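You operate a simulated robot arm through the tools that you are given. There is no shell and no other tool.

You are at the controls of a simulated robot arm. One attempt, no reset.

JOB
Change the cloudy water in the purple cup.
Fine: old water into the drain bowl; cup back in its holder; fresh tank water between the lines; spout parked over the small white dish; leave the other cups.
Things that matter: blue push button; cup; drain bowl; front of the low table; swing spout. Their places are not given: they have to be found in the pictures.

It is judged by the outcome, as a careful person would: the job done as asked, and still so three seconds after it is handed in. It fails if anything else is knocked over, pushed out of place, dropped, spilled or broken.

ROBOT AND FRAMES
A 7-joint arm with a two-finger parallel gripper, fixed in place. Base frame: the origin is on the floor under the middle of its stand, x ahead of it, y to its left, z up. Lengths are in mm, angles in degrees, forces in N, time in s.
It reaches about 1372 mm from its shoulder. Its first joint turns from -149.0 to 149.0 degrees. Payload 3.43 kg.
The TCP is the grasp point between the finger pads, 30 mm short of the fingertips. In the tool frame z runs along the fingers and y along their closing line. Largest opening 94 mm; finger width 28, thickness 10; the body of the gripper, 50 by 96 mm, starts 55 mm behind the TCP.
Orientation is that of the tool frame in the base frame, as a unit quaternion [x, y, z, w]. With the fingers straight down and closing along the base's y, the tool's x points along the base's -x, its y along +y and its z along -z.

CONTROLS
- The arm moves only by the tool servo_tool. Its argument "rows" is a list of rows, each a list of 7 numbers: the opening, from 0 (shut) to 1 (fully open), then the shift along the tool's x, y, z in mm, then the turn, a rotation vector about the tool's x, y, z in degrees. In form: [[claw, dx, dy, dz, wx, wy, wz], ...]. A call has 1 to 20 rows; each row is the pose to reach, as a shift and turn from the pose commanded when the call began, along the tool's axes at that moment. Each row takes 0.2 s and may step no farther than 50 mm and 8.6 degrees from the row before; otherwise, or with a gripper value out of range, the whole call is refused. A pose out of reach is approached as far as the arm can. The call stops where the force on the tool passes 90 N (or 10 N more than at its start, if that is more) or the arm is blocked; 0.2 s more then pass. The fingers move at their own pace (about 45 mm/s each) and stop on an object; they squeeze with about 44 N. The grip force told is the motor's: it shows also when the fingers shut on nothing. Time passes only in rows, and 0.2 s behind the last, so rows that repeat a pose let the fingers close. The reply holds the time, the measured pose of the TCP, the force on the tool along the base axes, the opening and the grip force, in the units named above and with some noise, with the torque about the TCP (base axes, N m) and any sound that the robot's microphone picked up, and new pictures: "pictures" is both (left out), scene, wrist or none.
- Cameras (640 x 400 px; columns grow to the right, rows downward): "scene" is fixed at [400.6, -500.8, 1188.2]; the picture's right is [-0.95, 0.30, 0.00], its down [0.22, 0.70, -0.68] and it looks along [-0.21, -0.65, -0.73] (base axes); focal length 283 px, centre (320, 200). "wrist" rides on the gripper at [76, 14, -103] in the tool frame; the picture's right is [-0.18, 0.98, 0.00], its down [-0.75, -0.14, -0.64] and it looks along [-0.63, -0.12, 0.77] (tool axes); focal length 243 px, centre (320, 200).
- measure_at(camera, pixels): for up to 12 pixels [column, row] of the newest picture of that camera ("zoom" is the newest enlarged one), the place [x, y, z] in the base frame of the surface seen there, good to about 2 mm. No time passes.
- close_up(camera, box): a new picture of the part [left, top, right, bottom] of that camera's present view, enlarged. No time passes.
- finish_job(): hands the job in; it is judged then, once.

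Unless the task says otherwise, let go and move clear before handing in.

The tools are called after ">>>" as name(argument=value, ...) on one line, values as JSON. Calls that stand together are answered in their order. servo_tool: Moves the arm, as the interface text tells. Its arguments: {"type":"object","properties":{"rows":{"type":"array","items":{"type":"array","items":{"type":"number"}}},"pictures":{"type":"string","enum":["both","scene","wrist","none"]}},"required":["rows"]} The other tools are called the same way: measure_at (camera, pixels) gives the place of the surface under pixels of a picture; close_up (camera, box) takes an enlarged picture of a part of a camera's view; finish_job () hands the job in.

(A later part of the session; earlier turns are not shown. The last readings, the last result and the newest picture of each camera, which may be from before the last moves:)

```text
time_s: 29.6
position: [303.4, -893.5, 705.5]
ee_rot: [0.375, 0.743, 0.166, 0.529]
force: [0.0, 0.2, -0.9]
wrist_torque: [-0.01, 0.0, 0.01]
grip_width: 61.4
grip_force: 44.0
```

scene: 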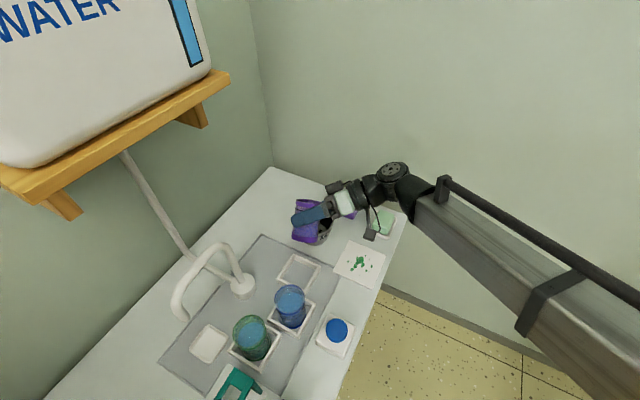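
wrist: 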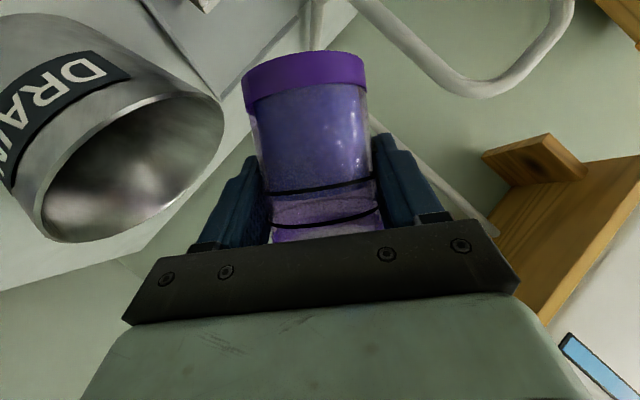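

At 40° nothing has left the cup yet and the wrist view shows the bowl's mouth ready under the lip. I'll tilt on slowly to about 58° and look at where the stream lands.

>>> servo_tool(rows=[[0.5, 0, 0, 0, -1.5, 0, 2.6], [0.5, 0, 0, 0, -3, 0, 5.2], [0.5, 0, 0, 0, -4.5, 0, 7.8], [0.5, -0.3, -0.4, -0.2, -6, 0, 10.4], [0.5, -0.6, -0.8, -0.3, -7.5, 0, 13], [0.5, -1.2, -0.8, -0.7, -9, 0, 15.6]])

```text
time_s: 31.0
position: [300.3, -894.3, 706.0]
ee_rot: [0.43, 0.669, 0.292, 0.531]
force: [-0.3, -0.5, -1.1]
wrist_torque: [-0.01, -0.01, 0.02]
grip_width: 61.3
grip_force: 43.9
```

scene: 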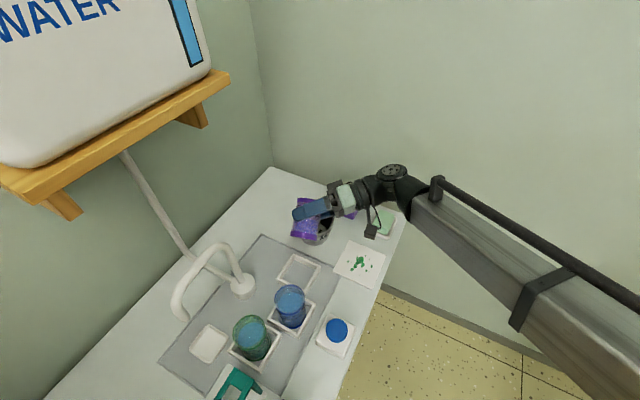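
wrist: 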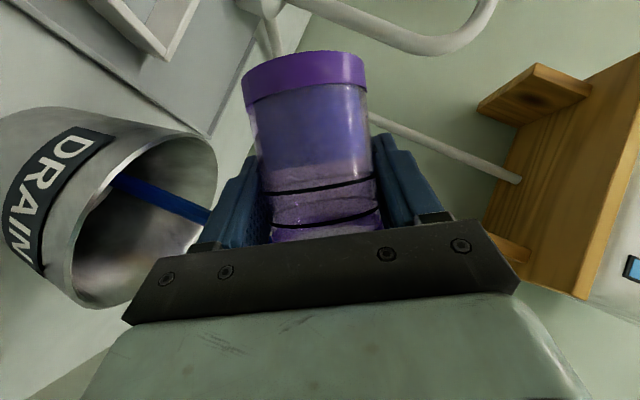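

A blue stream is now running from the lip into the bowl (wrist (160,200)). I'll zoom to confirm it falls well inside the rim.

>>> close_up(camera="wrist", box=[20, 100, 260, 310])

>>> measure_at(camera="wrist", pixels=[[120, 182], [160, 199], [200, 213], [210, 160], [75, 295], [140, 140]])

>>> close_up(camera="scene", box=[270, 180, 370, 260])

```text
1.90 times, centred on (140, 205) of wrist
```

zoom: 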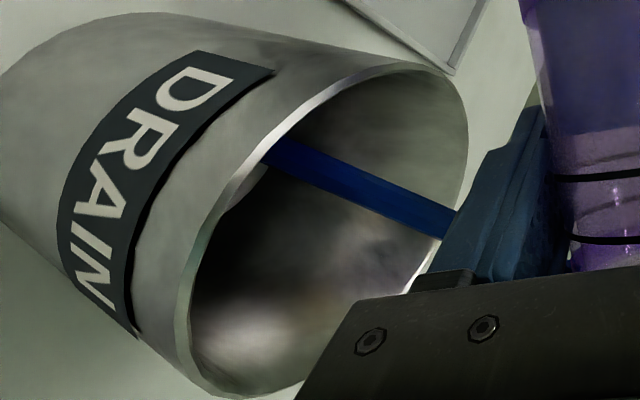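

```text
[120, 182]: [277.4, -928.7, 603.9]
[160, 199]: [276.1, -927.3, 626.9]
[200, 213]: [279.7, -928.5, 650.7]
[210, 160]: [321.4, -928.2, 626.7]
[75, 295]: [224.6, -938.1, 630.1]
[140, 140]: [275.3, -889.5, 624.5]
```

```text
5.00 times, centred on (320, 220) of scene
```

zoom: 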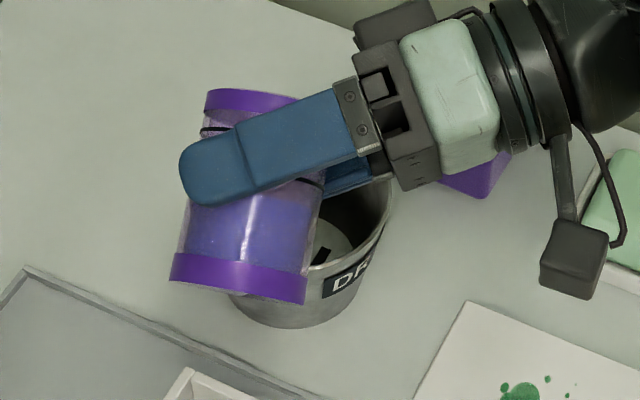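

The stream drops straight down at (277,-928), 12 mm from the bowl's centre. Continuing the slow tilt to 115°, keeping the lip over the bowl.

>>> servo_tool(rows=[[0.5, -0.8, 0, -0.5, -1.5, 0, 2.6], [0.5, -1.6, 0.1, -0.9, -3, 0, 5.2], [0.5, -2.5, 0, -1.5, -4.5, 0, 7.8], [0.5, -3.5, -0.2, -2, -6, 0, 10.4], [0.5, -4.8, -0.5, -2.8, -7.5, 0, 13], [0.5, -5.9, -0.7, -3.4, -9, 0, 15.6], [0.5, -7.1, -1, -4.1, -10.5, 0, 18.2], [0.5, -8.4, -1.4, -4.9, -12, 0, 20.8], [0.5, -9.8, -1.7, -5.6, -13.5, 0, 23.4], [0.5, -11.1, -2.1, -6.4, -15, 0, 26], [0.5, -12.8, -2.8, -7.4, -16.5, 0, 28.6], [0.5, -14.1, -3.1, -8.2, -18, 0, 31.2], [0.5, -16.1, -3.3, -9.3, -19.5, 0, 33.8], [0.5, -17.8, -4, -10.3, -21, 0, 36.4], [0.5, -19.5, -4.6, -11.2, -22.5, 0, 39], [0.5, -21.2, -5.2, -12.2, -24, 0, 41.6], [0.5, -22.9, -5.9, -13.2, -25.5, 0, 44.2], [0.5, -24.5, -6.5, -14.2, -27, 0, 46.8], [0.5, -25.9, -6.9, -15, -28.5, 0, 49.4], [0.5, -25.9, -6.9, -15, -28.5, 0, 49.4]])

```text
time_s: 35.2
position: [286.3, -920.9, 716.9]
ee_rot: [0.528, 0.341, 0.636, 0.448]
force: [0.3, 0.5, 0.0]
wrist_torque: [-0.02, 0.01, -0.01]
grip_width: 61.5
grip_force: 43.7
```

scene: 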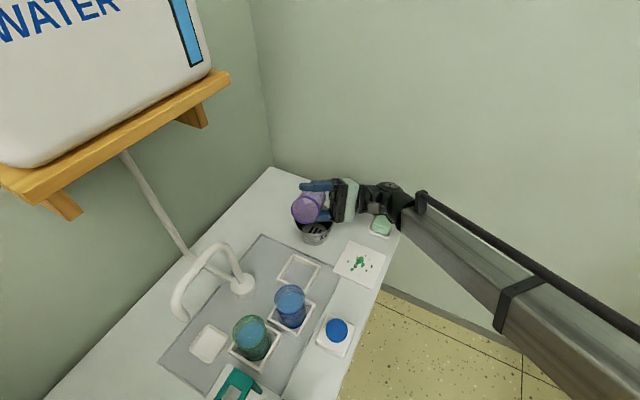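
wrist: 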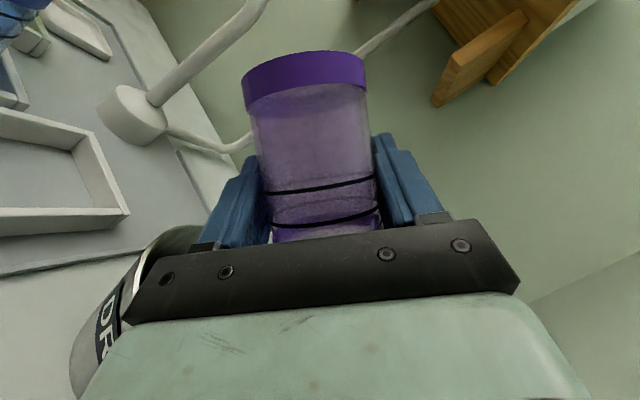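

The cup looks empty now and the bowl is under the lip. I'll hold it tilted for a second and look closely for any remaining water or stream.

>>> servo_tool(rows=[[0.5, 0, 0, 0, -2, 0, 3.5], [0.5, 0, 0, 0, -4, 0, 6.9], [0.5, 0, 0, 0, -4, 0, 6.9], [0.5, 0, 0, 0, -4, 0, 6.9], [0.5, 0, 0, 0, -4, 0, 6.9], [0.5, 0, 0, 0, -4, 0, 6.9]])

>>> close_up(camera="wrist", box=[180, 30, 460, 260])

>>> close_up(camera="scene", box=[270, 170, 400, 260])

```text
time_s: 36.6
position: [286.9, -919.6, 715.4]
ee_rot: [0.532, 0.287, 0.673, 0.427]
force: [-0.8, -0.5, -0.1]
wrist_torque: [-0.04, 0.0, -0.01]
grip_width: 61.5
grip_force: 44.0
```

scene: 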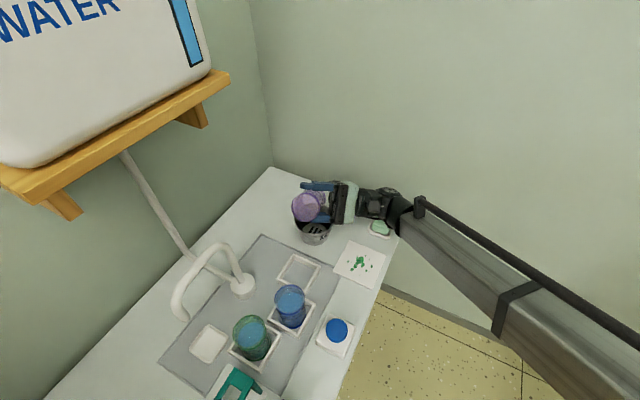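
wrist: 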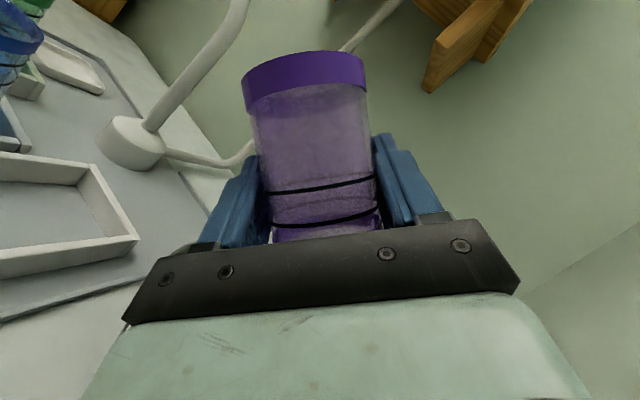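

```text
1.74 times, centred on (320, 145) of wrist
```

zoom: 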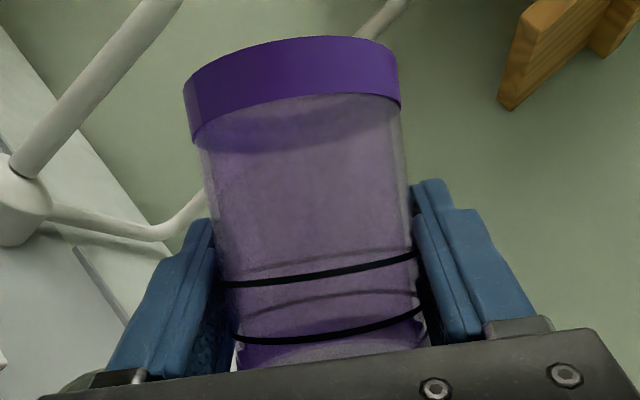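

```text
4.44 times, centred on (335, 215) of scene
```

zoom: 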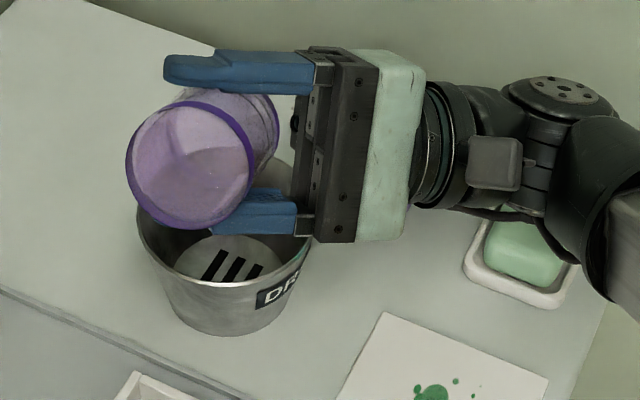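

The cup is empty (clear purple glass in both zooms) and nothing is spilled around the bowl. Rolling the cup back upright in place.

>>> servo_tool(rows=[[0.5, 0, 0, 0, 2, 0, -3.5], [0.5, 0, 0, 0, 5.5, 0, -9.5], [0.5, 0, 0, 0, 9.3, 0, -16.1], [0.5, 0, 0, 0, 13.3, 0, -23], [0.5, 0, 0, 0, 17.3, 0, -30], [0.5, 0, 0, 0, 21.3, 0, -36.9], [0.5, 0, 0, 0, 25.3, 0, -43.8], [0.5, 0, 0, 0, 29.3, 0, -50.7], [0.5, 0, 0, 0, 33.3, 0, -57.7], [0.5, 0, 0, 0, 37.3, 0, -64.6], [0.5, 0, 0, 0, 41.3, 0, -71.5], [0.5, 0, 0, 0, 45.3, 0, -78.4], [0.5, 0, 0, 0, 49.3, 0, -85.4], [0.5, 0, 0, 0, 53.3, 0, -92.3], [0.5, 0, 0, 0, 57.3, 0, -99.2], [0.5, 0, 0, 0, 60.2, 0, -104.3], [0.5, 0, 0, 0, 61.5, 0, -106.5], [0.5, 0, 0, 0, 61.5, 0, -106.5]])

```text
time_s: 40.4
position: [286.9, -919.8, 716.1]
ee_rot: [0.223, 0.837, -0.13, 0.483]
force: [0.5, -0.1, -0.4]
wrist_torque: [0.02, -0.01, -0.03]
grip_width: 61.3
grip_force: 44.0
```

scene: 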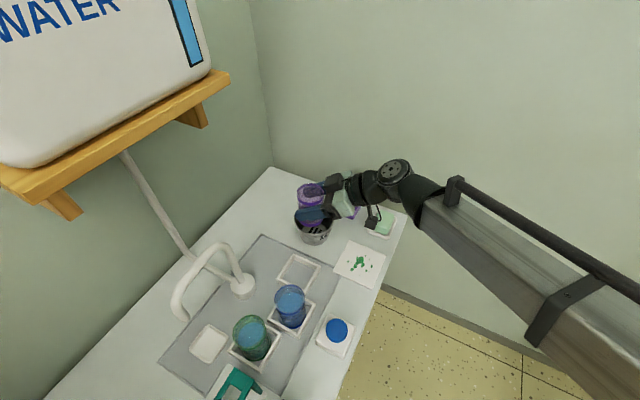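
wrist: 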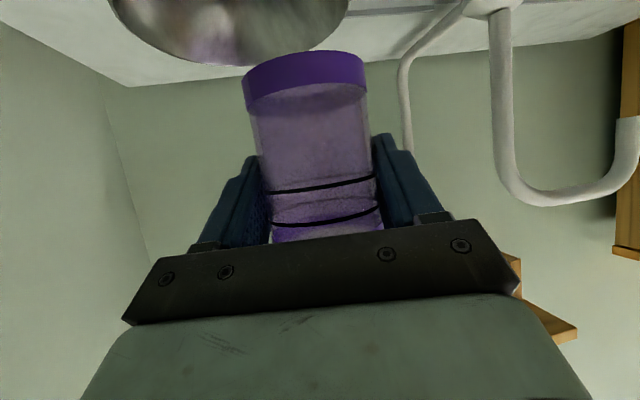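

Upright again, with the cup sitting in the fingers exactly as when first gripped. Moving back sideways to above the holder.

>>> servo_tool(rows=[[0.5, -0.2, 7, 0.4, 0, 0, 0], [0.5, -0.6, 20, 1.1, 0, 0, 0], [0.5, -1.2, 38, 2.1, 0, 0, 0], [0.5, -1.8, 57, 3.1, 0, 0, 0], [0.5, -2.4, 75, 4.1, 0, 0, 0], [0.5, -2.9, 90, 4.9, 0, 0, 0], [0.5, -3.2, 100, 5.5, 0, 0, 0], [0.5, -3.3, 104.2, 5.7, 0, 0, 0], [0.5, -3.3, 104.2, 5.7, 0, 0, 0]])

>>> close_up(camera="scene", box=[250, 220, 350, 300])

```text
time_s: 42.4
position: [344.1, -832.7, 717.9]
ee_rot: [0.222, 0.837, -0.128, 0.483]
force: [0.0, 0.4, -0.3]
wrist_torque: [0.01, 0.0, 0.04]
grip_width: 61.4
grip_force: 44.6
```

scene: 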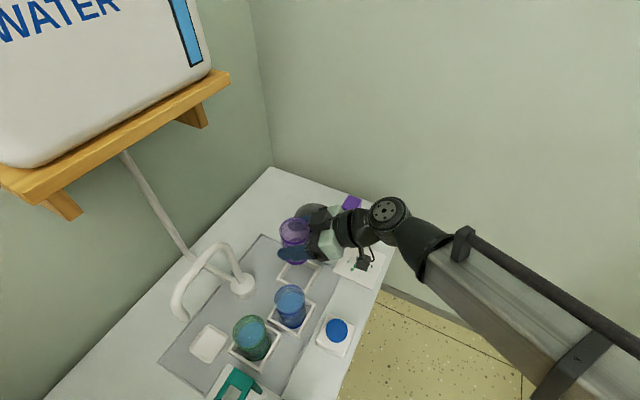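
wrist: 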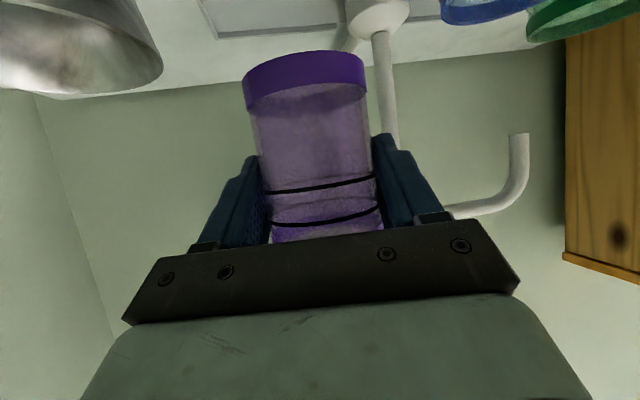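

```text
5.00 times, centred on (300, 260) of scene
```

zoom: 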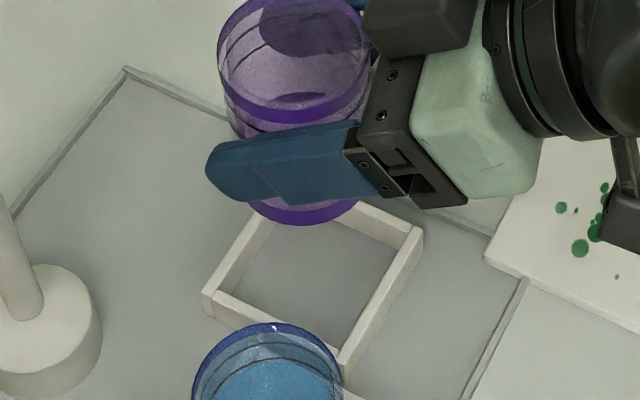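

The empty holder is visible at zoom (310,290). I'll measure its walls to confirm the set-down point.

>>> measure_at(camera="zoom", pixels=[[213, 292], [414, 230], [341, 362], [275, 330], [385, 290], [310, 270], [260, 235], [380, 212], [250, 320], [360, 320], [320, 290]])

```text
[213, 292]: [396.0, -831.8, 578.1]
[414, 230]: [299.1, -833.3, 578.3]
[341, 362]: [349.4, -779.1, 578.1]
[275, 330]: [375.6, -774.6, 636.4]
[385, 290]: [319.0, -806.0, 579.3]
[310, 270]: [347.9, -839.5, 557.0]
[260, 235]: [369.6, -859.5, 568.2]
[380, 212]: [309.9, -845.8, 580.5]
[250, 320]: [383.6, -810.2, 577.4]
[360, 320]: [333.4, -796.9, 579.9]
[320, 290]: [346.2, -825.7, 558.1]
```

Holder centre is (347,-832), matching the cup's pick-up place. Lowering straight down about 102 mm into it, slowing at the end.

>>> servo_tool(rows=[[0.5, 6, 0, 3.5, 0, 0, 0], [0.5, 17.3, 0, 10, 0, 0, 0], [0.5, 31, 0, 18, 0, 0, 0], [0.5, 45, 0, 26, 0, 0, 0], [0.5, 57, 0, 33, 0, 0, 0], [0.5, 67.5, 0, 39, 0, 0, 0], [0.5, 75.5, 0, 43.5, 0, 0, 0], [0.5, 81.4, 0, 47, 0, 0, 0], [0.5, 85.5, 0, 49.4, 0, 0, 0], [0.5, 87.5, 0, 50.5, 0, 0, 0], [0.5, 88.3, 0, 51, 0, 0, 0], [0.5, 88.3, 0, 51, 0, 0, 0]])

```text
time_s: 45.0
position: [344.2, -832.8, 616.7]
ee_rot: [0.223, 0.837, -0.13, 0.483]
force: [1.1, -1.2, 22.6]
wrist_torque: [0.06, 0.38, 0.02]
grip_width: 61.0
grip_force: 43.8
```

scene: 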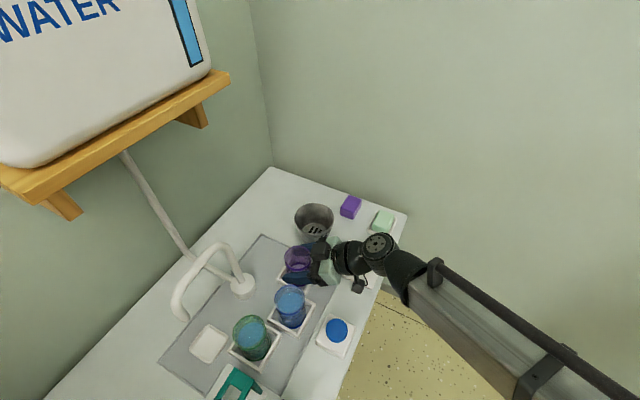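
wrist: 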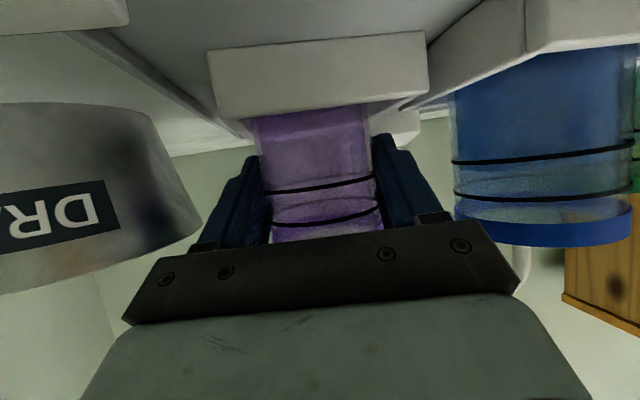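

Contact of 22.6 N at z 616.7, within 2 mm of the pick-up height, so the cup stands on the holder's floor. Easing off a little and opening the fingers.

>>> servo_tool(rows=[[0.5, -0.9, 0, -0.5, 0, 0, 0], [0.86, -0.9, 0, -0.5, 0, 0, 0], [0.86, -0.9, 0, -0.5, 0, 0, 0], [0.86, -0.9, 0, -0.5, 0, 0, 0], [0.86, -0.9, 0, -0.5, 0, 0, 0]])

>>> close_up(camera="wrist", box=[160, 20, 460, 250])

```text
time_s: 46.2
position: [345.7, -832.5, 614.7]
ee_rot: [0.223, 0.837, -0.129, 0.482]
force: [-0.6, 0.8, 0.5]
wrist_torque: [0.01, 0.0, -0.01]
grip_width: 80.4
grip_force: 0.0
```

scene: 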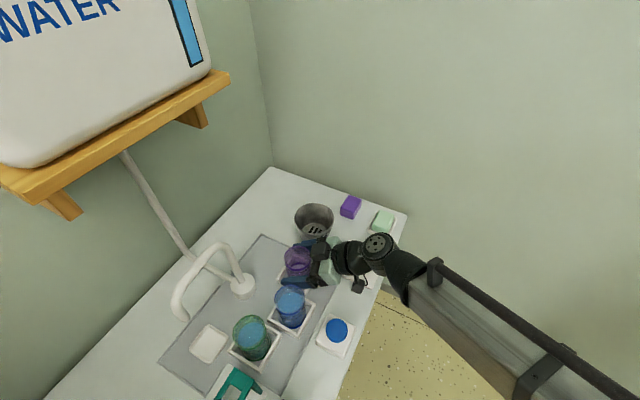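
wrist: 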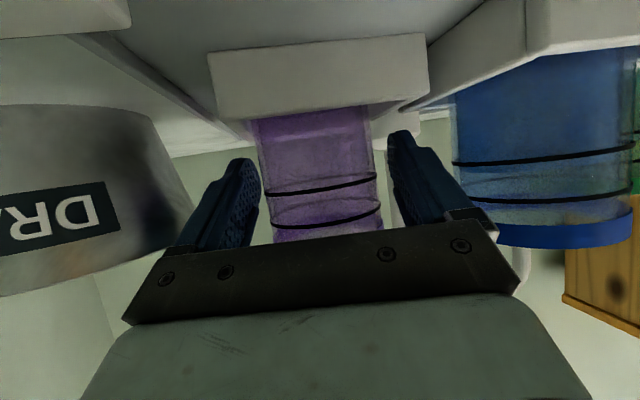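

```text
1.74 times, centred on (310, 135) of wrist
```

zoom: 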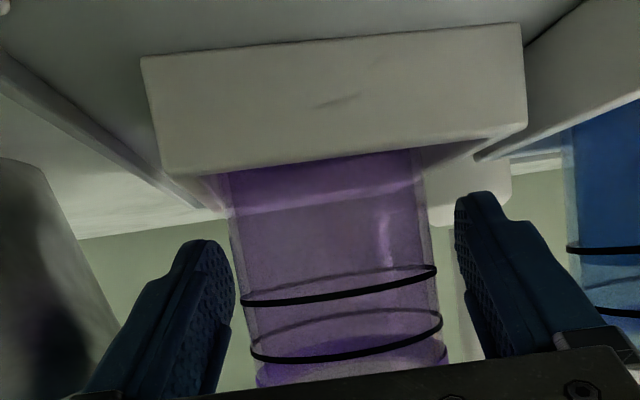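

The purple cup stands in its holder, empty, fingers clear on both sides. Backing out along the fingers by 131 mm.

>>> servo_tool(rows=[[0.86, 0, -1, -8, 0, 0, 0], [0.86, 0, -1, -22, 0, 0, 0], [0.86, 0, -1, -42, 0, 0, 0], [0.86, 0, -1, -64, 0, 0, 0], [0.86, 0, -1, -88, 0, 0, 0], [0.86, 0, -1, -112, 0, 0, 0], [0.86, 0, -1, -135, 0, 0, 0], [0.86, 0, -1, -150, 0, 0, 0]])

>>> close_up(camera="scene", box=[220, 190, 400, 320])

>>> measure_at(camera="scene", pixels=[[297, 272], [283, 260], [311, 260], [297, 248], [297, 262]])

```text
time_s: 48.0
position: [231.6, -769.6, 689.8]
ee_rot: [0.224, 0.837, -0.129, 0.482]
force: [-0.7, -0.3, 0.6]
wrist_torque: [0.01, 0.01, 0.0]
grip_width: 80.8
grip_force: 0.1
```

scene: 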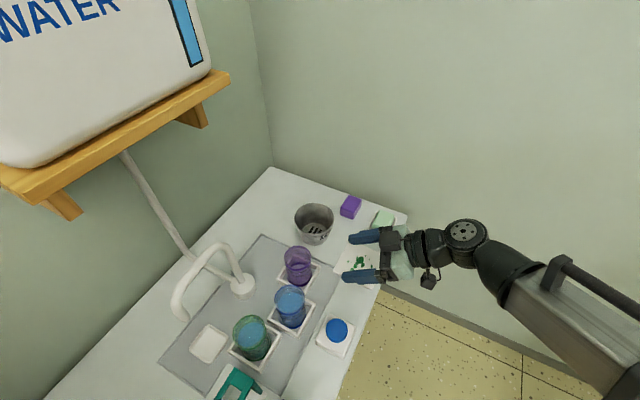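
wrist: 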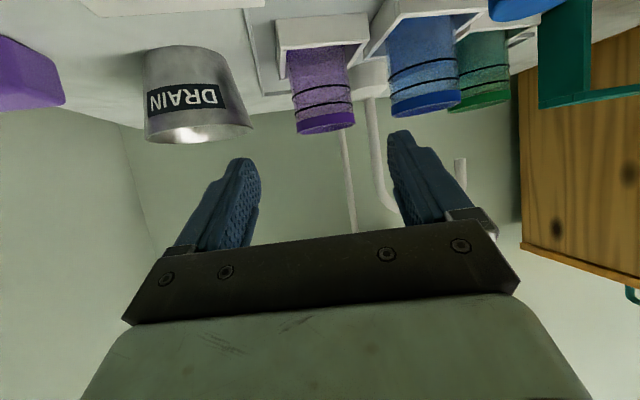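

```text
3.08 times, centred on (310, 255) of scene
```

zoom: 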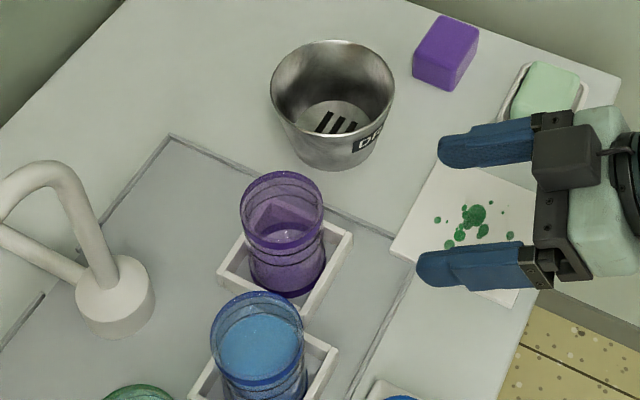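

```text
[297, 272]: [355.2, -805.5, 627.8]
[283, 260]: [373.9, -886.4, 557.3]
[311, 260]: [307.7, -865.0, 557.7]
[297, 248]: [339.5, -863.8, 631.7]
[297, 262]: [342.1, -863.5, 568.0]
```

The empty cup stands correctly in its holder. Next is the spout; I'll first measure the shelf and the spout's arch to plan clearance for the arm.

>>> measure_at(camera="scene", pixels=[[226, 78], [130, 130], [20, 185], [195, 115], [65, 205], [10, 170], [150, 60], [200, 60], [125, 155], [150, 190], [185, 250], [70, 140]])

>>> close_up(camera="scene", box=[160, 230, 270, 330])

>>> measure_at(camera="zoom", pixels=[[130, 340], [110, 270], [150, 180], [220, 110], [300, 80], [340, 110], [370, 190], [400, 250], [410, 285], [430, 250], [370, 270], [100, 330]])

```text
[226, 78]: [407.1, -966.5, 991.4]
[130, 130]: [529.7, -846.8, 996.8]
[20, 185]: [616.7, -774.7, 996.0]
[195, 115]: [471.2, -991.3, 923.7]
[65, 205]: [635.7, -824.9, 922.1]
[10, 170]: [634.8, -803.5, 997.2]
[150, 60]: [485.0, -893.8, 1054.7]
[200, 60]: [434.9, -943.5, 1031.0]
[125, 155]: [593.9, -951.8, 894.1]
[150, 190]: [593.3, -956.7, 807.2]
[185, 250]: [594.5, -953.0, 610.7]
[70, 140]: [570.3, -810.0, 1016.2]
```

```text
4.00 times, centred on (215, 280) of scene
```

zoom: 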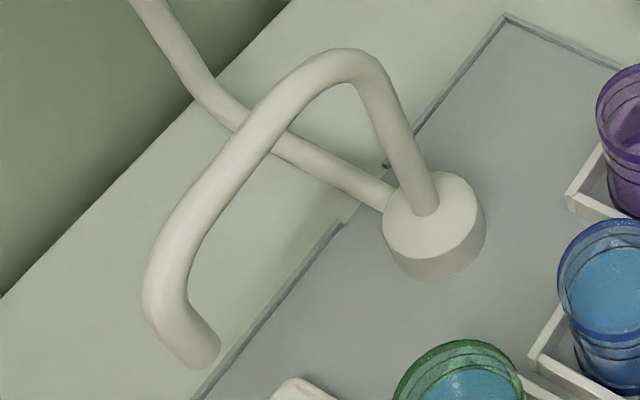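

```text
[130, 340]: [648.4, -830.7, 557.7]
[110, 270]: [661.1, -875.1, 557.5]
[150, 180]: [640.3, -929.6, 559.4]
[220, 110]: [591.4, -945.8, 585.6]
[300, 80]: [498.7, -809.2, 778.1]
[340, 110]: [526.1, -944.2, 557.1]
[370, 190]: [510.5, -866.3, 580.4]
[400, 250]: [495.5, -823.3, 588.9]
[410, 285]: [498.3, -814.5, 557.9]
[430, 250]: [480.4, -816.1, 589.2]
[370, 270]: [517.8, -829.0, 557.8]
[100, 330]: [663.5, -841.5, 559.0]
```

The shelf's front edge stands only ~45 mm behind the spout's pivot line at z≥975, so I'll lean the gripper towards the robot there. Measuring the spout's centre line more exactly.

>>> measure_at(camera="zoom", pixels=[[345, 68], [300, 85], [262, 120], [235, 160], [212, 190], [190, 230], [172, 265], [168, 300], [180, 330], [205, 352], [385, 120], [415, 190]])

>>> measure_at(camera="scene", pixels=[[208, 344], [194, 344], [223, 345], [209, 330], [207, 359]])

```text
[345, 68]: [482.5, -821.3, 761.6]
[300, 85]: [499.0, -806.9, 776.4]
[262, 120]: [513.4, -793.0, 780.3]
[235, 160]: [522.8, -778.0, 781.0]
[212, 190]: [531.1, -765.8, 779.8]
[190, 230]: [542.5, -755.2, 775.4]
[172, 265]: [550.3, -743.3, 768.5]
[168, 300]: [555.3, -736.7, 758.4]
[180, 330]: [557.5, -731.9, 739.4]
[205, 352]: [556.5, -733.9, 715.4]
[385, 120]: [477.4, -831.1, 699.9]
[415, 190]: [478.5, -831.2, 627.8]
```

```text
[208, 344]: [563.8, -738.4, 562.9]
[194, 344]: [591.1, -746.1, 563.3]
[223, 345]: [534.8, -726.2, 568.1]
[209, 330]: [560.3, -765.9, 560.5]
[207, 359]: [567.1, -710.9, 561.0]
```

The spout is parked at 49.4° about its pivot (477.5,-839), right over the dish centre (564,-738); the purple cup lies at 177°. I'll raise the hand and set the fingers steeply down (20° lean towards the robot).

>>> servo_tool(rows=[[0.6, -33.8, 8, -17.4, 0, 8, 0], [0.6, -67.6, 16, -34.8, 0, 16, 0], [0.6, -101.4, 24, -52.2, 0, 24, 0], [0.6, -135.2, 32, -69.6, 0, 32, 0], [0.6, -169, 40, -87, 0, 40, 0], [0.6, -169, 40, -87, 0, 40, 0]], pictures="scene")

```text
time_s: 49.4
position: [258.9, -739.2, 878.7]
ee_rot: [0.254, 0.952, -0.045, 0.167]
force: [-0.3, -0.7, -0.2]
wrist_torque: [-0.01, -0.02, -0.02]
grip_width: 56.3
grip_force: 0.2
```

scene: 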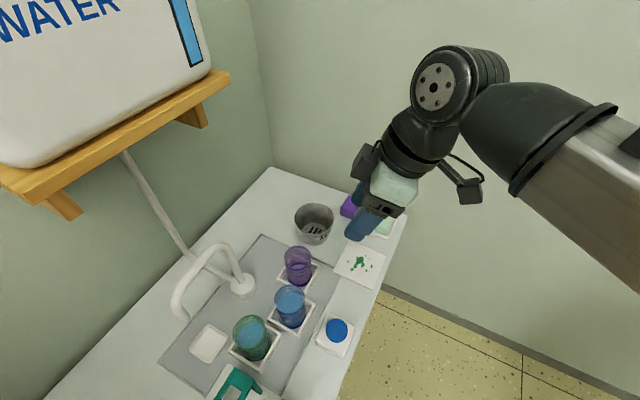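

Hand is raised with the right lean. Now I'll roll the fingers by +100° while travelling to above the spout's arch at a safe height (z≈870).

>>> servo_tool(rows=[[0.6, -19.5, 8.5, 8, 0, 0, 8.33], [0.6, -39, 17, 16, 0, 0, 16.67], [0.6, -58.6, 25.4, 23.8, 0, 0, 25], [0.6, -78.2, 33.8, 31.7, 0, 0, 33.3], [0.6, -97.7, 42.3, 39.6, 0, 0, 41.7], [0.6, -117.2, 50.8, 47.5, 0, 0, 50], [0.6, -136.8, 59.2, 55.4, 0, 0, 58.3], [0.6, -156.3, 67.7, 63.3, 0, 0, 66.7], [0.6, -175.9, 76.1, 71.3, 0, 0, 75], [0.6, -195.4, 84.6, 79.2, 0, 0, 83.3], [0.6, -215, 93, 87.1, 0, 0, 91.7], [0.6, -234.5, 101.5, 95, 0, 0, 100], [0.6, -234.5, 101.5, 95, 0, 0, 100]])

```text
time_s: 52.2
position: [529.2, -776.7, 870.8]
ee_rot: [0.893, 0.416, 0.099, 0.141]
force: [-0.3, 0.2, 0.5]
wrist_torque: [-0.02, 0.02, -0.04]
grip_width: 56.4
grip_force: 0.0
```

scene: 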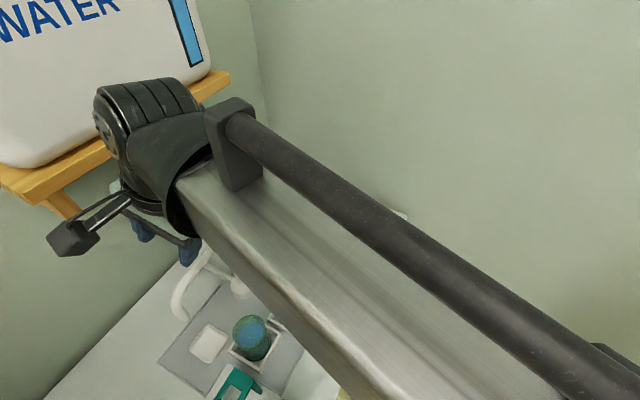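
wrist: 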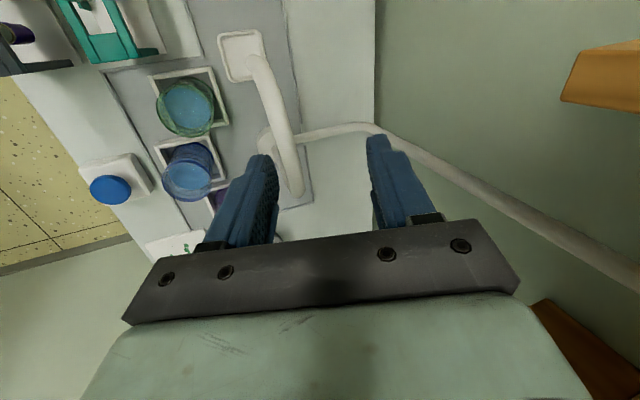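

The wrist view shows the spout at (270,100)–(293,180) with fingers above it. I'll measure the spout's arch from here to fix the descent.

>>> measure_at(camera="wrist", pixels=[[256, 65], [262, 80], [270, 100], [278, 125], [285, 150], [291, 175], [295, 190], [268, 138], [240, 50], [190, 105], [190, 170], [295, 160]])

>>> close_up(camera="wrist", box=[180, 10, 420, 230])

```text
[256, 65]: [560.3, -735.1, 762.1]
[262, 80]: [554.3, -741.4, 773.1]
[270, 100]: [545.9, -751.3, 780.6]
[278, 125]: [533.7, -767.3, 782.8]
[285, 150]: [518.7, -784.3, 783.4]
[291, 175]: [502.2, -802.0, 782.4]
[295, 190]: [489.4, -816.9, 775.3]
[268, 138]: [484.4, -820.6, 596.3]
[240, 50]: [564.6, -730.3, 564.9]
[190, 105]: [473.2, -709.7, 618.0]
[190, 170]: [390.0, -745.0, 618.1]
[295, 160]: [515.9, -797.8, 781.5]
```

```text
1.82 times, centred on (300, 120) of wrist
```

zoom: 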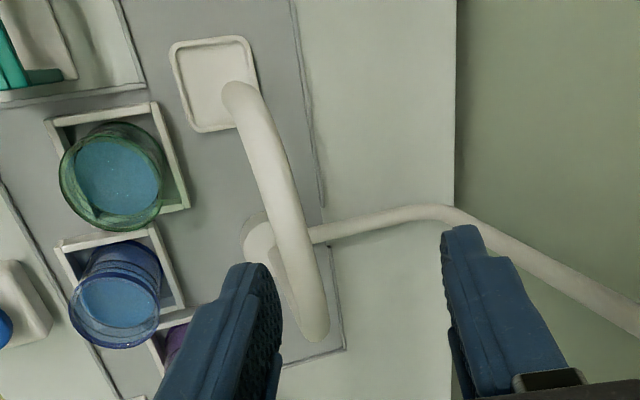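

The spout's centre line runs at az 49.2° through (526,-776), top z≈783. I'll shift so that a slide along the tilted fingers will straddle the tube at that point, then look again.

>>> servo_tool(rows=[[0.6, -3.8, -18, -3, 0, 0, 0], [0.6, -7.6, -36, -6, 0, 0, 0], [0.6, -7.6, -36, 14, 0, 0, 0], [0.6, -7.6, -36, 29, 0, 0, 0], [0.6, -7.6, -36, 29, 0, 0, 0]])

>>> close_up(camera="wrist", box=[180, 10, 480, 240])

```text
time_s: 53.4
position: [507.0, -764.9, 830.5]
ee_rot: [0.892, 0.417, 0.098, 0.143]
force: [-0.5, 0.9, -0.1]
wrist_torque: [-0.02, 0.0, -0.04]
grip_width: 56.3
grip_force: 0.0
```

scene: 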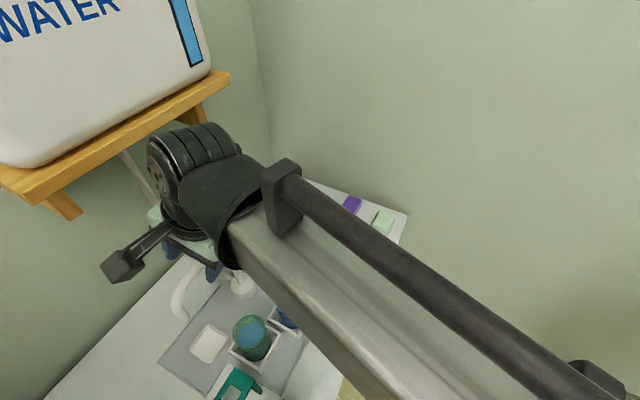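
wrist: 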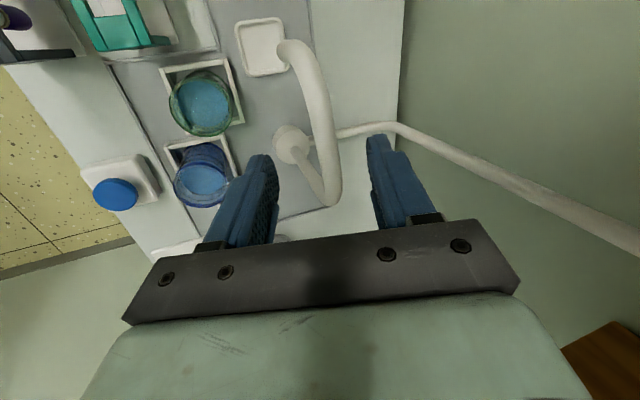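

```text
1.74 times, centred on (330, 125) of wrist
```

zoom: 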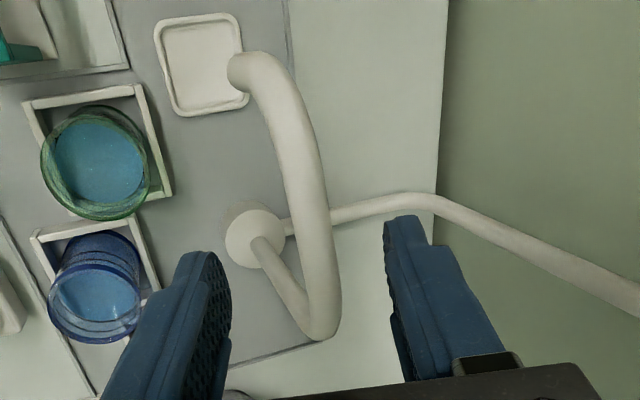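

The tube now lies midway between the fingers (wrist (325,140)). Sliding down 64 mm along the fingers to straddle it.

>>> servo_tool(rows=[[0.6, 0, 0, 15, 0, 0, 0], [0.6, 0, 0.3, 30, 0, 0, 0], [0.6, 0, 0.6, 45, 0, 0, 0], [0.6, 0, 0.7, 58, 0, 0, 0], [0.6, 0, 0.7, 64.5, 0, 0, 0], [0.6, 0, 0.7, 64.5, 0, 0, 0]])

>>> close_up(camera="wrist", box=[180, 10, 480, 240])

```text
time_s: 54.8
position: [526.6, -777.5, 769.6]
ee_rot: [0.892, 0.417, 0.098, 0.141]
force: [0.0, -0.4, 0.2]
wrist_torque: [-0.02, 0.01, 0.04]
grip_width: 56.4
grip_force: 0.1
```

scene: 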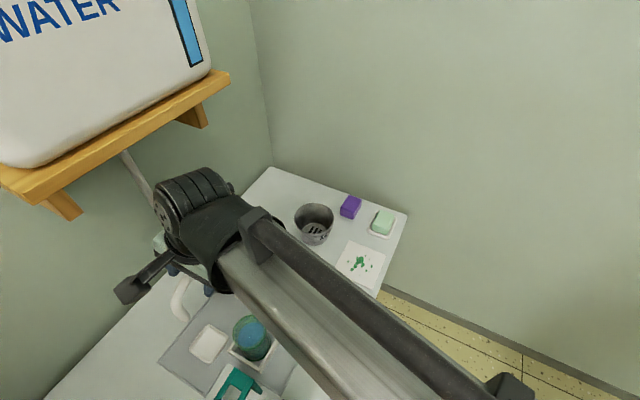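
wrist: 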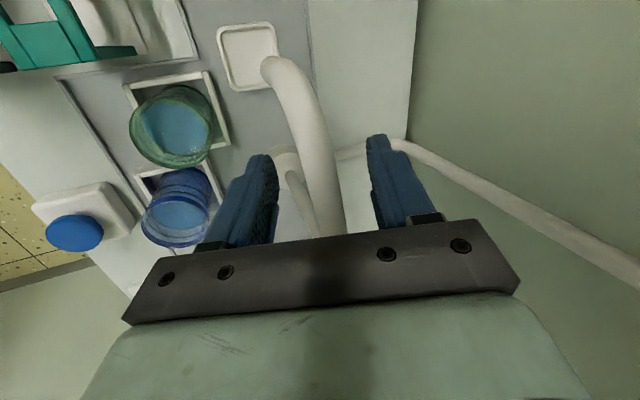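

```text
1.74 times, centred on (330, 125) of wrist
```

zoom: 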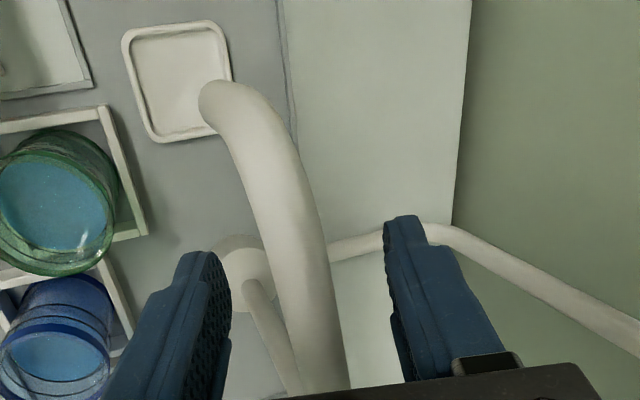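

The tube is straddled with room on each side. I'll narrow the fingers to a loose cage around it (not a clamp) before swinging.

>>> servo_tool(rows=[[0.32, 0, 0, 0, 0, 0, 0], [0.32, 0, 0, 0, 0, 0, 0], [0.32, 0, 0, 0, 0, 0, 0]], pictures="wrist")

```text
time_s: 55.6
position: [527.0, -777.4, 770.2]
ee_rot: [0.892, 0.417, 0.099, 0.142]
force: [0.1, -0.4, 0.4]
wrist_torque: [-0.01, 0.03, 0.03]
grip_width: 30.1
grip_force: 0.0
```

wrist: 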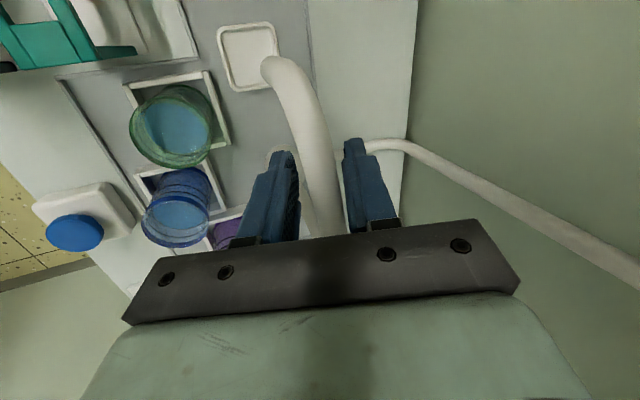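

The cage is around the tube without force. Swinging the first 64° about the pivot.

>>> servo_tool(rows=[[0.32, -0.4, -10.4, -3.7, 0, 0, -8], [0.32, -2.3, -20.6, -7.5, 0, 0, -16], [0.32, -5.7, -30.5, -11.2, 0, 0, -24], [0.32, -10.5, -39.8, -14.8, 0, 0, -32], [0.32, -16.7, -48.3, -18.2, 0, 0, -40], [0.32, -24.1, -56, -21.4, 0, 0, -48], [0.32, -32.6, -62.5, -24.3, 0, 0, -56], [0.32, -41.9, -67.9, -26.8, 0, 0, -64], [0.32, -41.9, -67.9, -26.8, 0, 0, -64]])

```text
time_s: 57.6
position: [443.3, -763.1, 770.2]
ee_rot: [0.535, 0.827, 0.008, 0.172]
force: [0.1, 0.2, -0.1]
wrist_torque: [-0.01, 0.0, 0.02]
grip_width: 30.1
grip_force: 0.0
```

scene: 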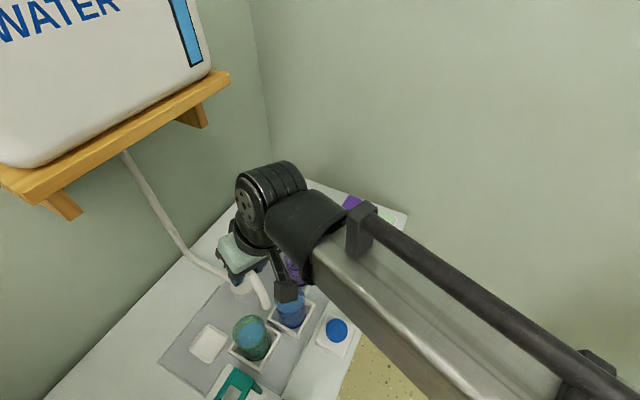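
wrist: 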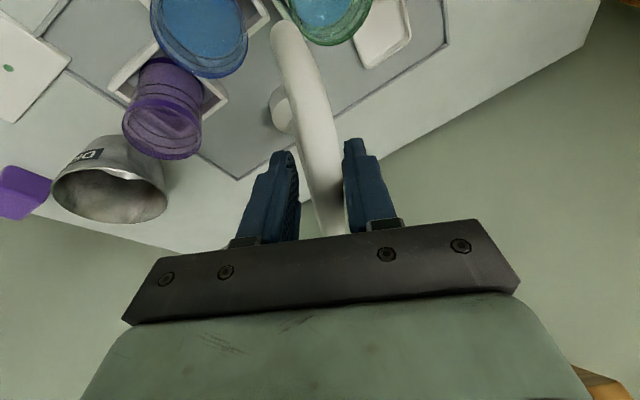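

The spout follows with almost no force (tube resting on the right finger in the wrist view). Swinging a further 64° towards the purple cup.

>>> servo_tool(rows=[[0.32, -0.8, -11, -2.1, 0, 0, -8], [0.32, -3.1, -21.8, -3.7, 0, 0, -16], [0.32, -6.7, -32.2, -4.8, 0, 0, -24], [0.32, -11.8, -42.2, -5.4, 0, 0, -32], [0.32, -18.1, -51.4, -5.5, 0, 0, -40], [0.32, -25.5, -59.7, -5, 0, 0, -48], [0.32, -34, -66.9, -4, 0, 0, -56], [0.32, -43.3, -72.9, -2.6, 0, 0, -64], [0.32, -43.3, -72.9, -2.6, 0, 0, -64]])

>>> close_up(camera="wrist", box=[180, 0, 480, 240])

```text
time_s: 59.6
position: [395.9, -832.6, 769.3]
ee_rot: [0.015, 0.985, -0.084, 0.151]
force: [-0.5, -0.8, 0.2]
wrist_torque: [-0.04, -0.03, 0.0]
grip_width: 30.2
grip_force: 0.1
```

scene: 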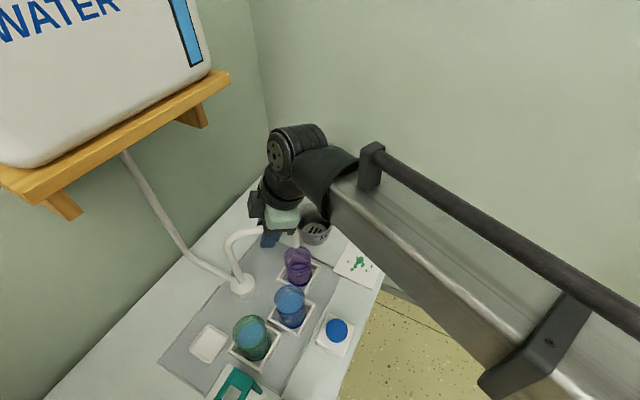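
wrist: 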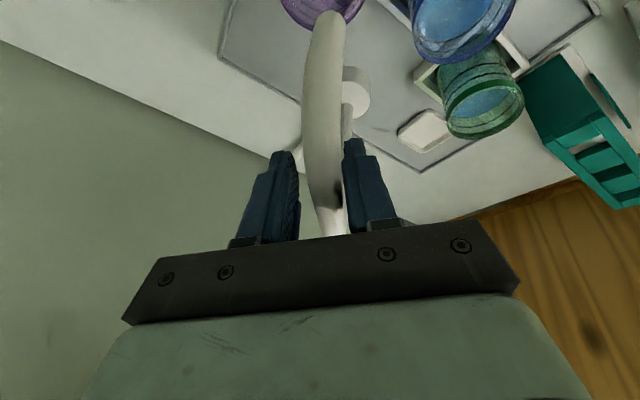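

```text
1.67 times, centred on (330, 120) of wrist
```

zoom: 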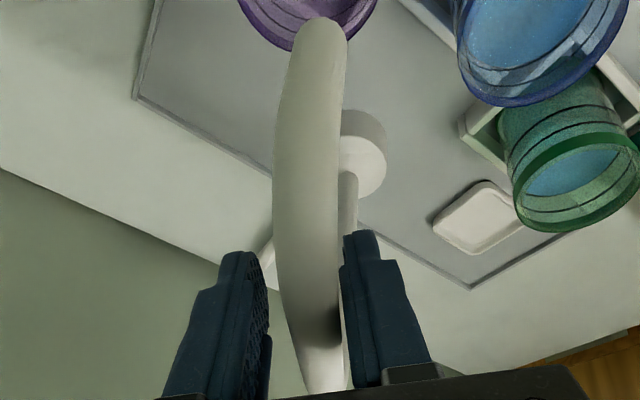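

The spout's tip is now near the purple cup. I'll check its exact place relative to the cup in both views.

>>> close_up(camera="scene", box=[220, 210, 340, 300])

>>> measure_at(camera="zoom", pixels=[[110, 110], [180, 115], [395, 150], [400, 170], [400, 200], [60, 150], [120, 250]])

>>> measure_at(camera="wrist", pixels=[[328, 20], [323, 50], [321, 80], [321, 110], [325, 150], [330, 190], [290, 10], [335, 20]])

```text
4.44 times, centred on (280, 255) of scene
```

zoom: 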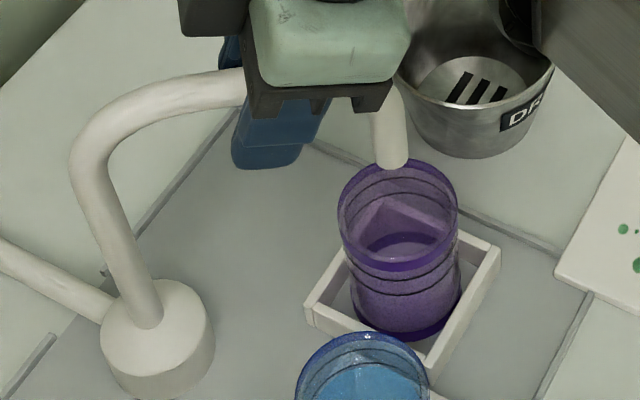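

```text
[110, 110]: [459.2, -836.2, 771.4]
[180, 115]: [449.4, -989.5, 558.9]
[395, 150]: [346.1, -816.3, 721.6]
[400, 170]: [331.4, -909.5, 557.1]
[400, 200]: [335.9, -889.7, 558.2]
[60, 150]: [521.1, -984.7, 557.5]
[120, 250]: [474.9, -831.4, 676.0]
```

```text
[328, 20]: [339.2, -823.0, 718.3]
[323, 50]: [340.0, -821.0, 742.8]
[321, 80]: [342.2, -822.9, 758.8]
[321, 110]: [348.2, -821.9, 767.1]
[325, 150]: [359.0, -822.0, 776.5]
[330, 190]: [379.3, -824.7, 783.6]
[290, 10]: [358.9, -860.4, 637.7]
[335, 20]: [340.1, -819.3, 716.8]
```

The spout's tip axis is at about (347,-824), 8 mm short of the cup's axis (346,-832). Nudging it 3.6° further, then re-centring the fingers off the tube.

>>> servo_tool(rows=[[0.32, 0, -2.5, 0.4, 0, 0, -1.8], [0.32, 0, -5.2, 0.9, 0, 0, -3.7], [0.32, 0, -5.2, 0.9, 0, 0, -3.7], [0.45, 0, -1, 0.2, 0, 0, -3], [0.6, 0, -1, 0.2, 0, 0, -3], [0.6, 0, -1, 0.2, 0, 0, -3]])

>>> close_up(camera="scene", box=[220, 210, 340, 300])

>>> measure_at(camera="wrist", pixels=[[328, 20], [323, 50], [321, 80], [321, 110], [335, 20]])

```text
time_s: 61.0
position: [394.7, -833.1, 769.0]
ee_rot: [-0.01, 0.985, -0.087, 0.148]
force: [-1.0, -0.4, -0.3]
wrist_torque: [0.0, -0.03, 0.03]
grip_width: 56.3
grip_force: 0.1
```

scene: 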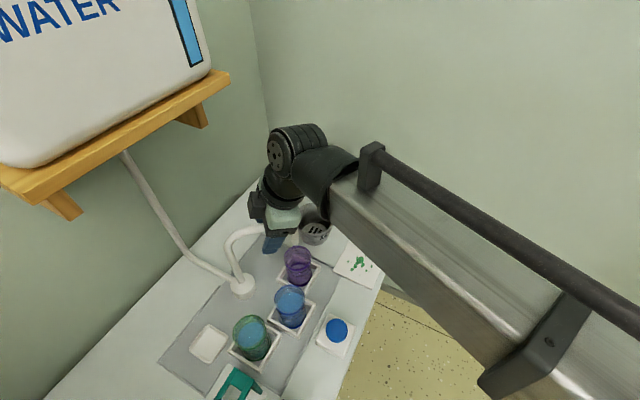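
wrist: 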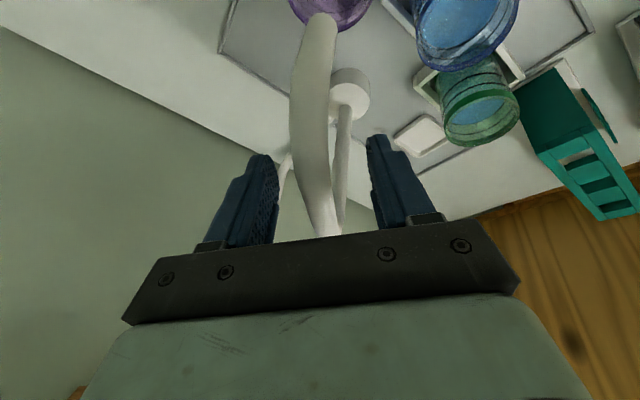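

```text
4.44 times, centred on (280, 255) of scene
```

zoom: 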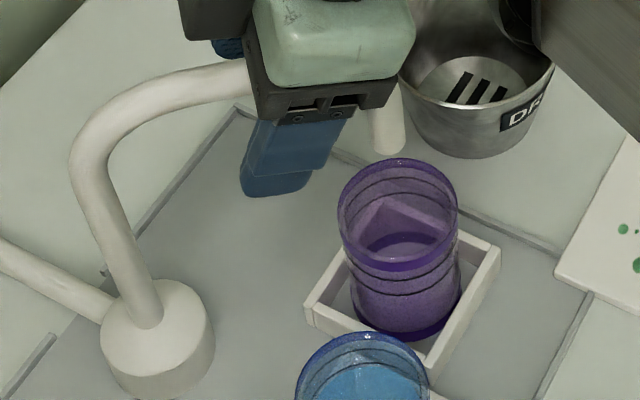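

```text
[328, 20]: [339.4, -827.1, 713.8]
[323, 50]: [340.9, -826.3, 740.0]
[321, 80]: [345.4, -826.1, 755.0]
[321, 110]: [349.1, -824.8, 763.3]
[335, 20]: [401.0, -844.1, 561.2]
```

The spout tip is now centred over the purple cup within ~3 mm, and the fingers stand clear of the tube on both sides. Withdrawing upward along the fingers.

>>> servo_tool(rows=[[0.6, 0, 0, -10, 0, 0, 0], [0.6, 0, 0, -28, 0, 0, 0], [0.6, 0, 0, -48, 0, 0, 0], [0.6, 0, 0, -70, 0, 0, 0], [0.6, 0, 0, -95, 0, 0, 0], [0.6, 0, 0, -120, 0, 0, 0]])

>>> close_up(camera="scene", box=[220, 210, 360, 350])

```text
time_s: 62.4
position: [357.7, -811.4, 882.7]
ee_rot: [-0.009, 0.985, -0.088, 0.149]
force: [0.6, -0.8, -0.2]
wrist_torque: [0.01, -0.02, 0.0]
grip_width: 56.5
grip_force: 0.1
```

scene: 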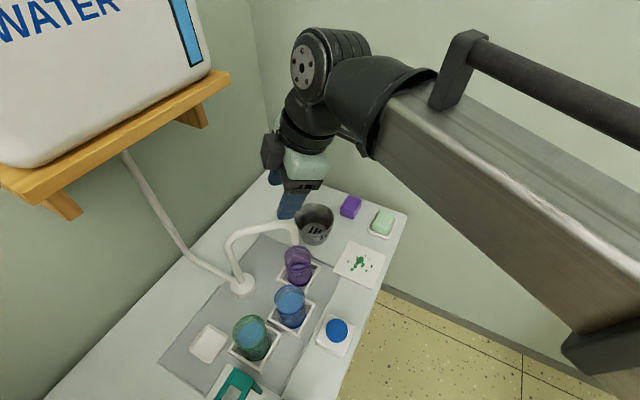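
wrist: 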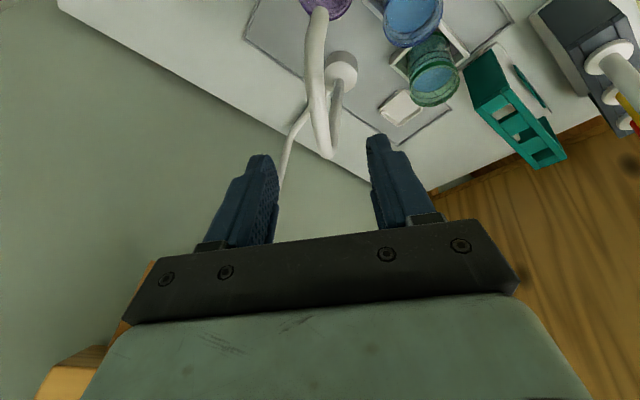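

```text
2.86 times, centred on (290, 280) of scene
```

zoom: 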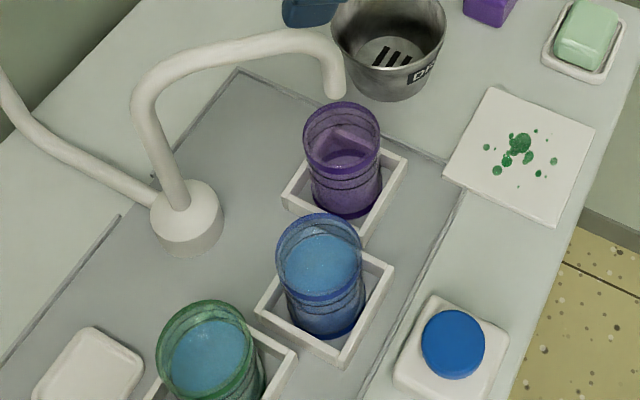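

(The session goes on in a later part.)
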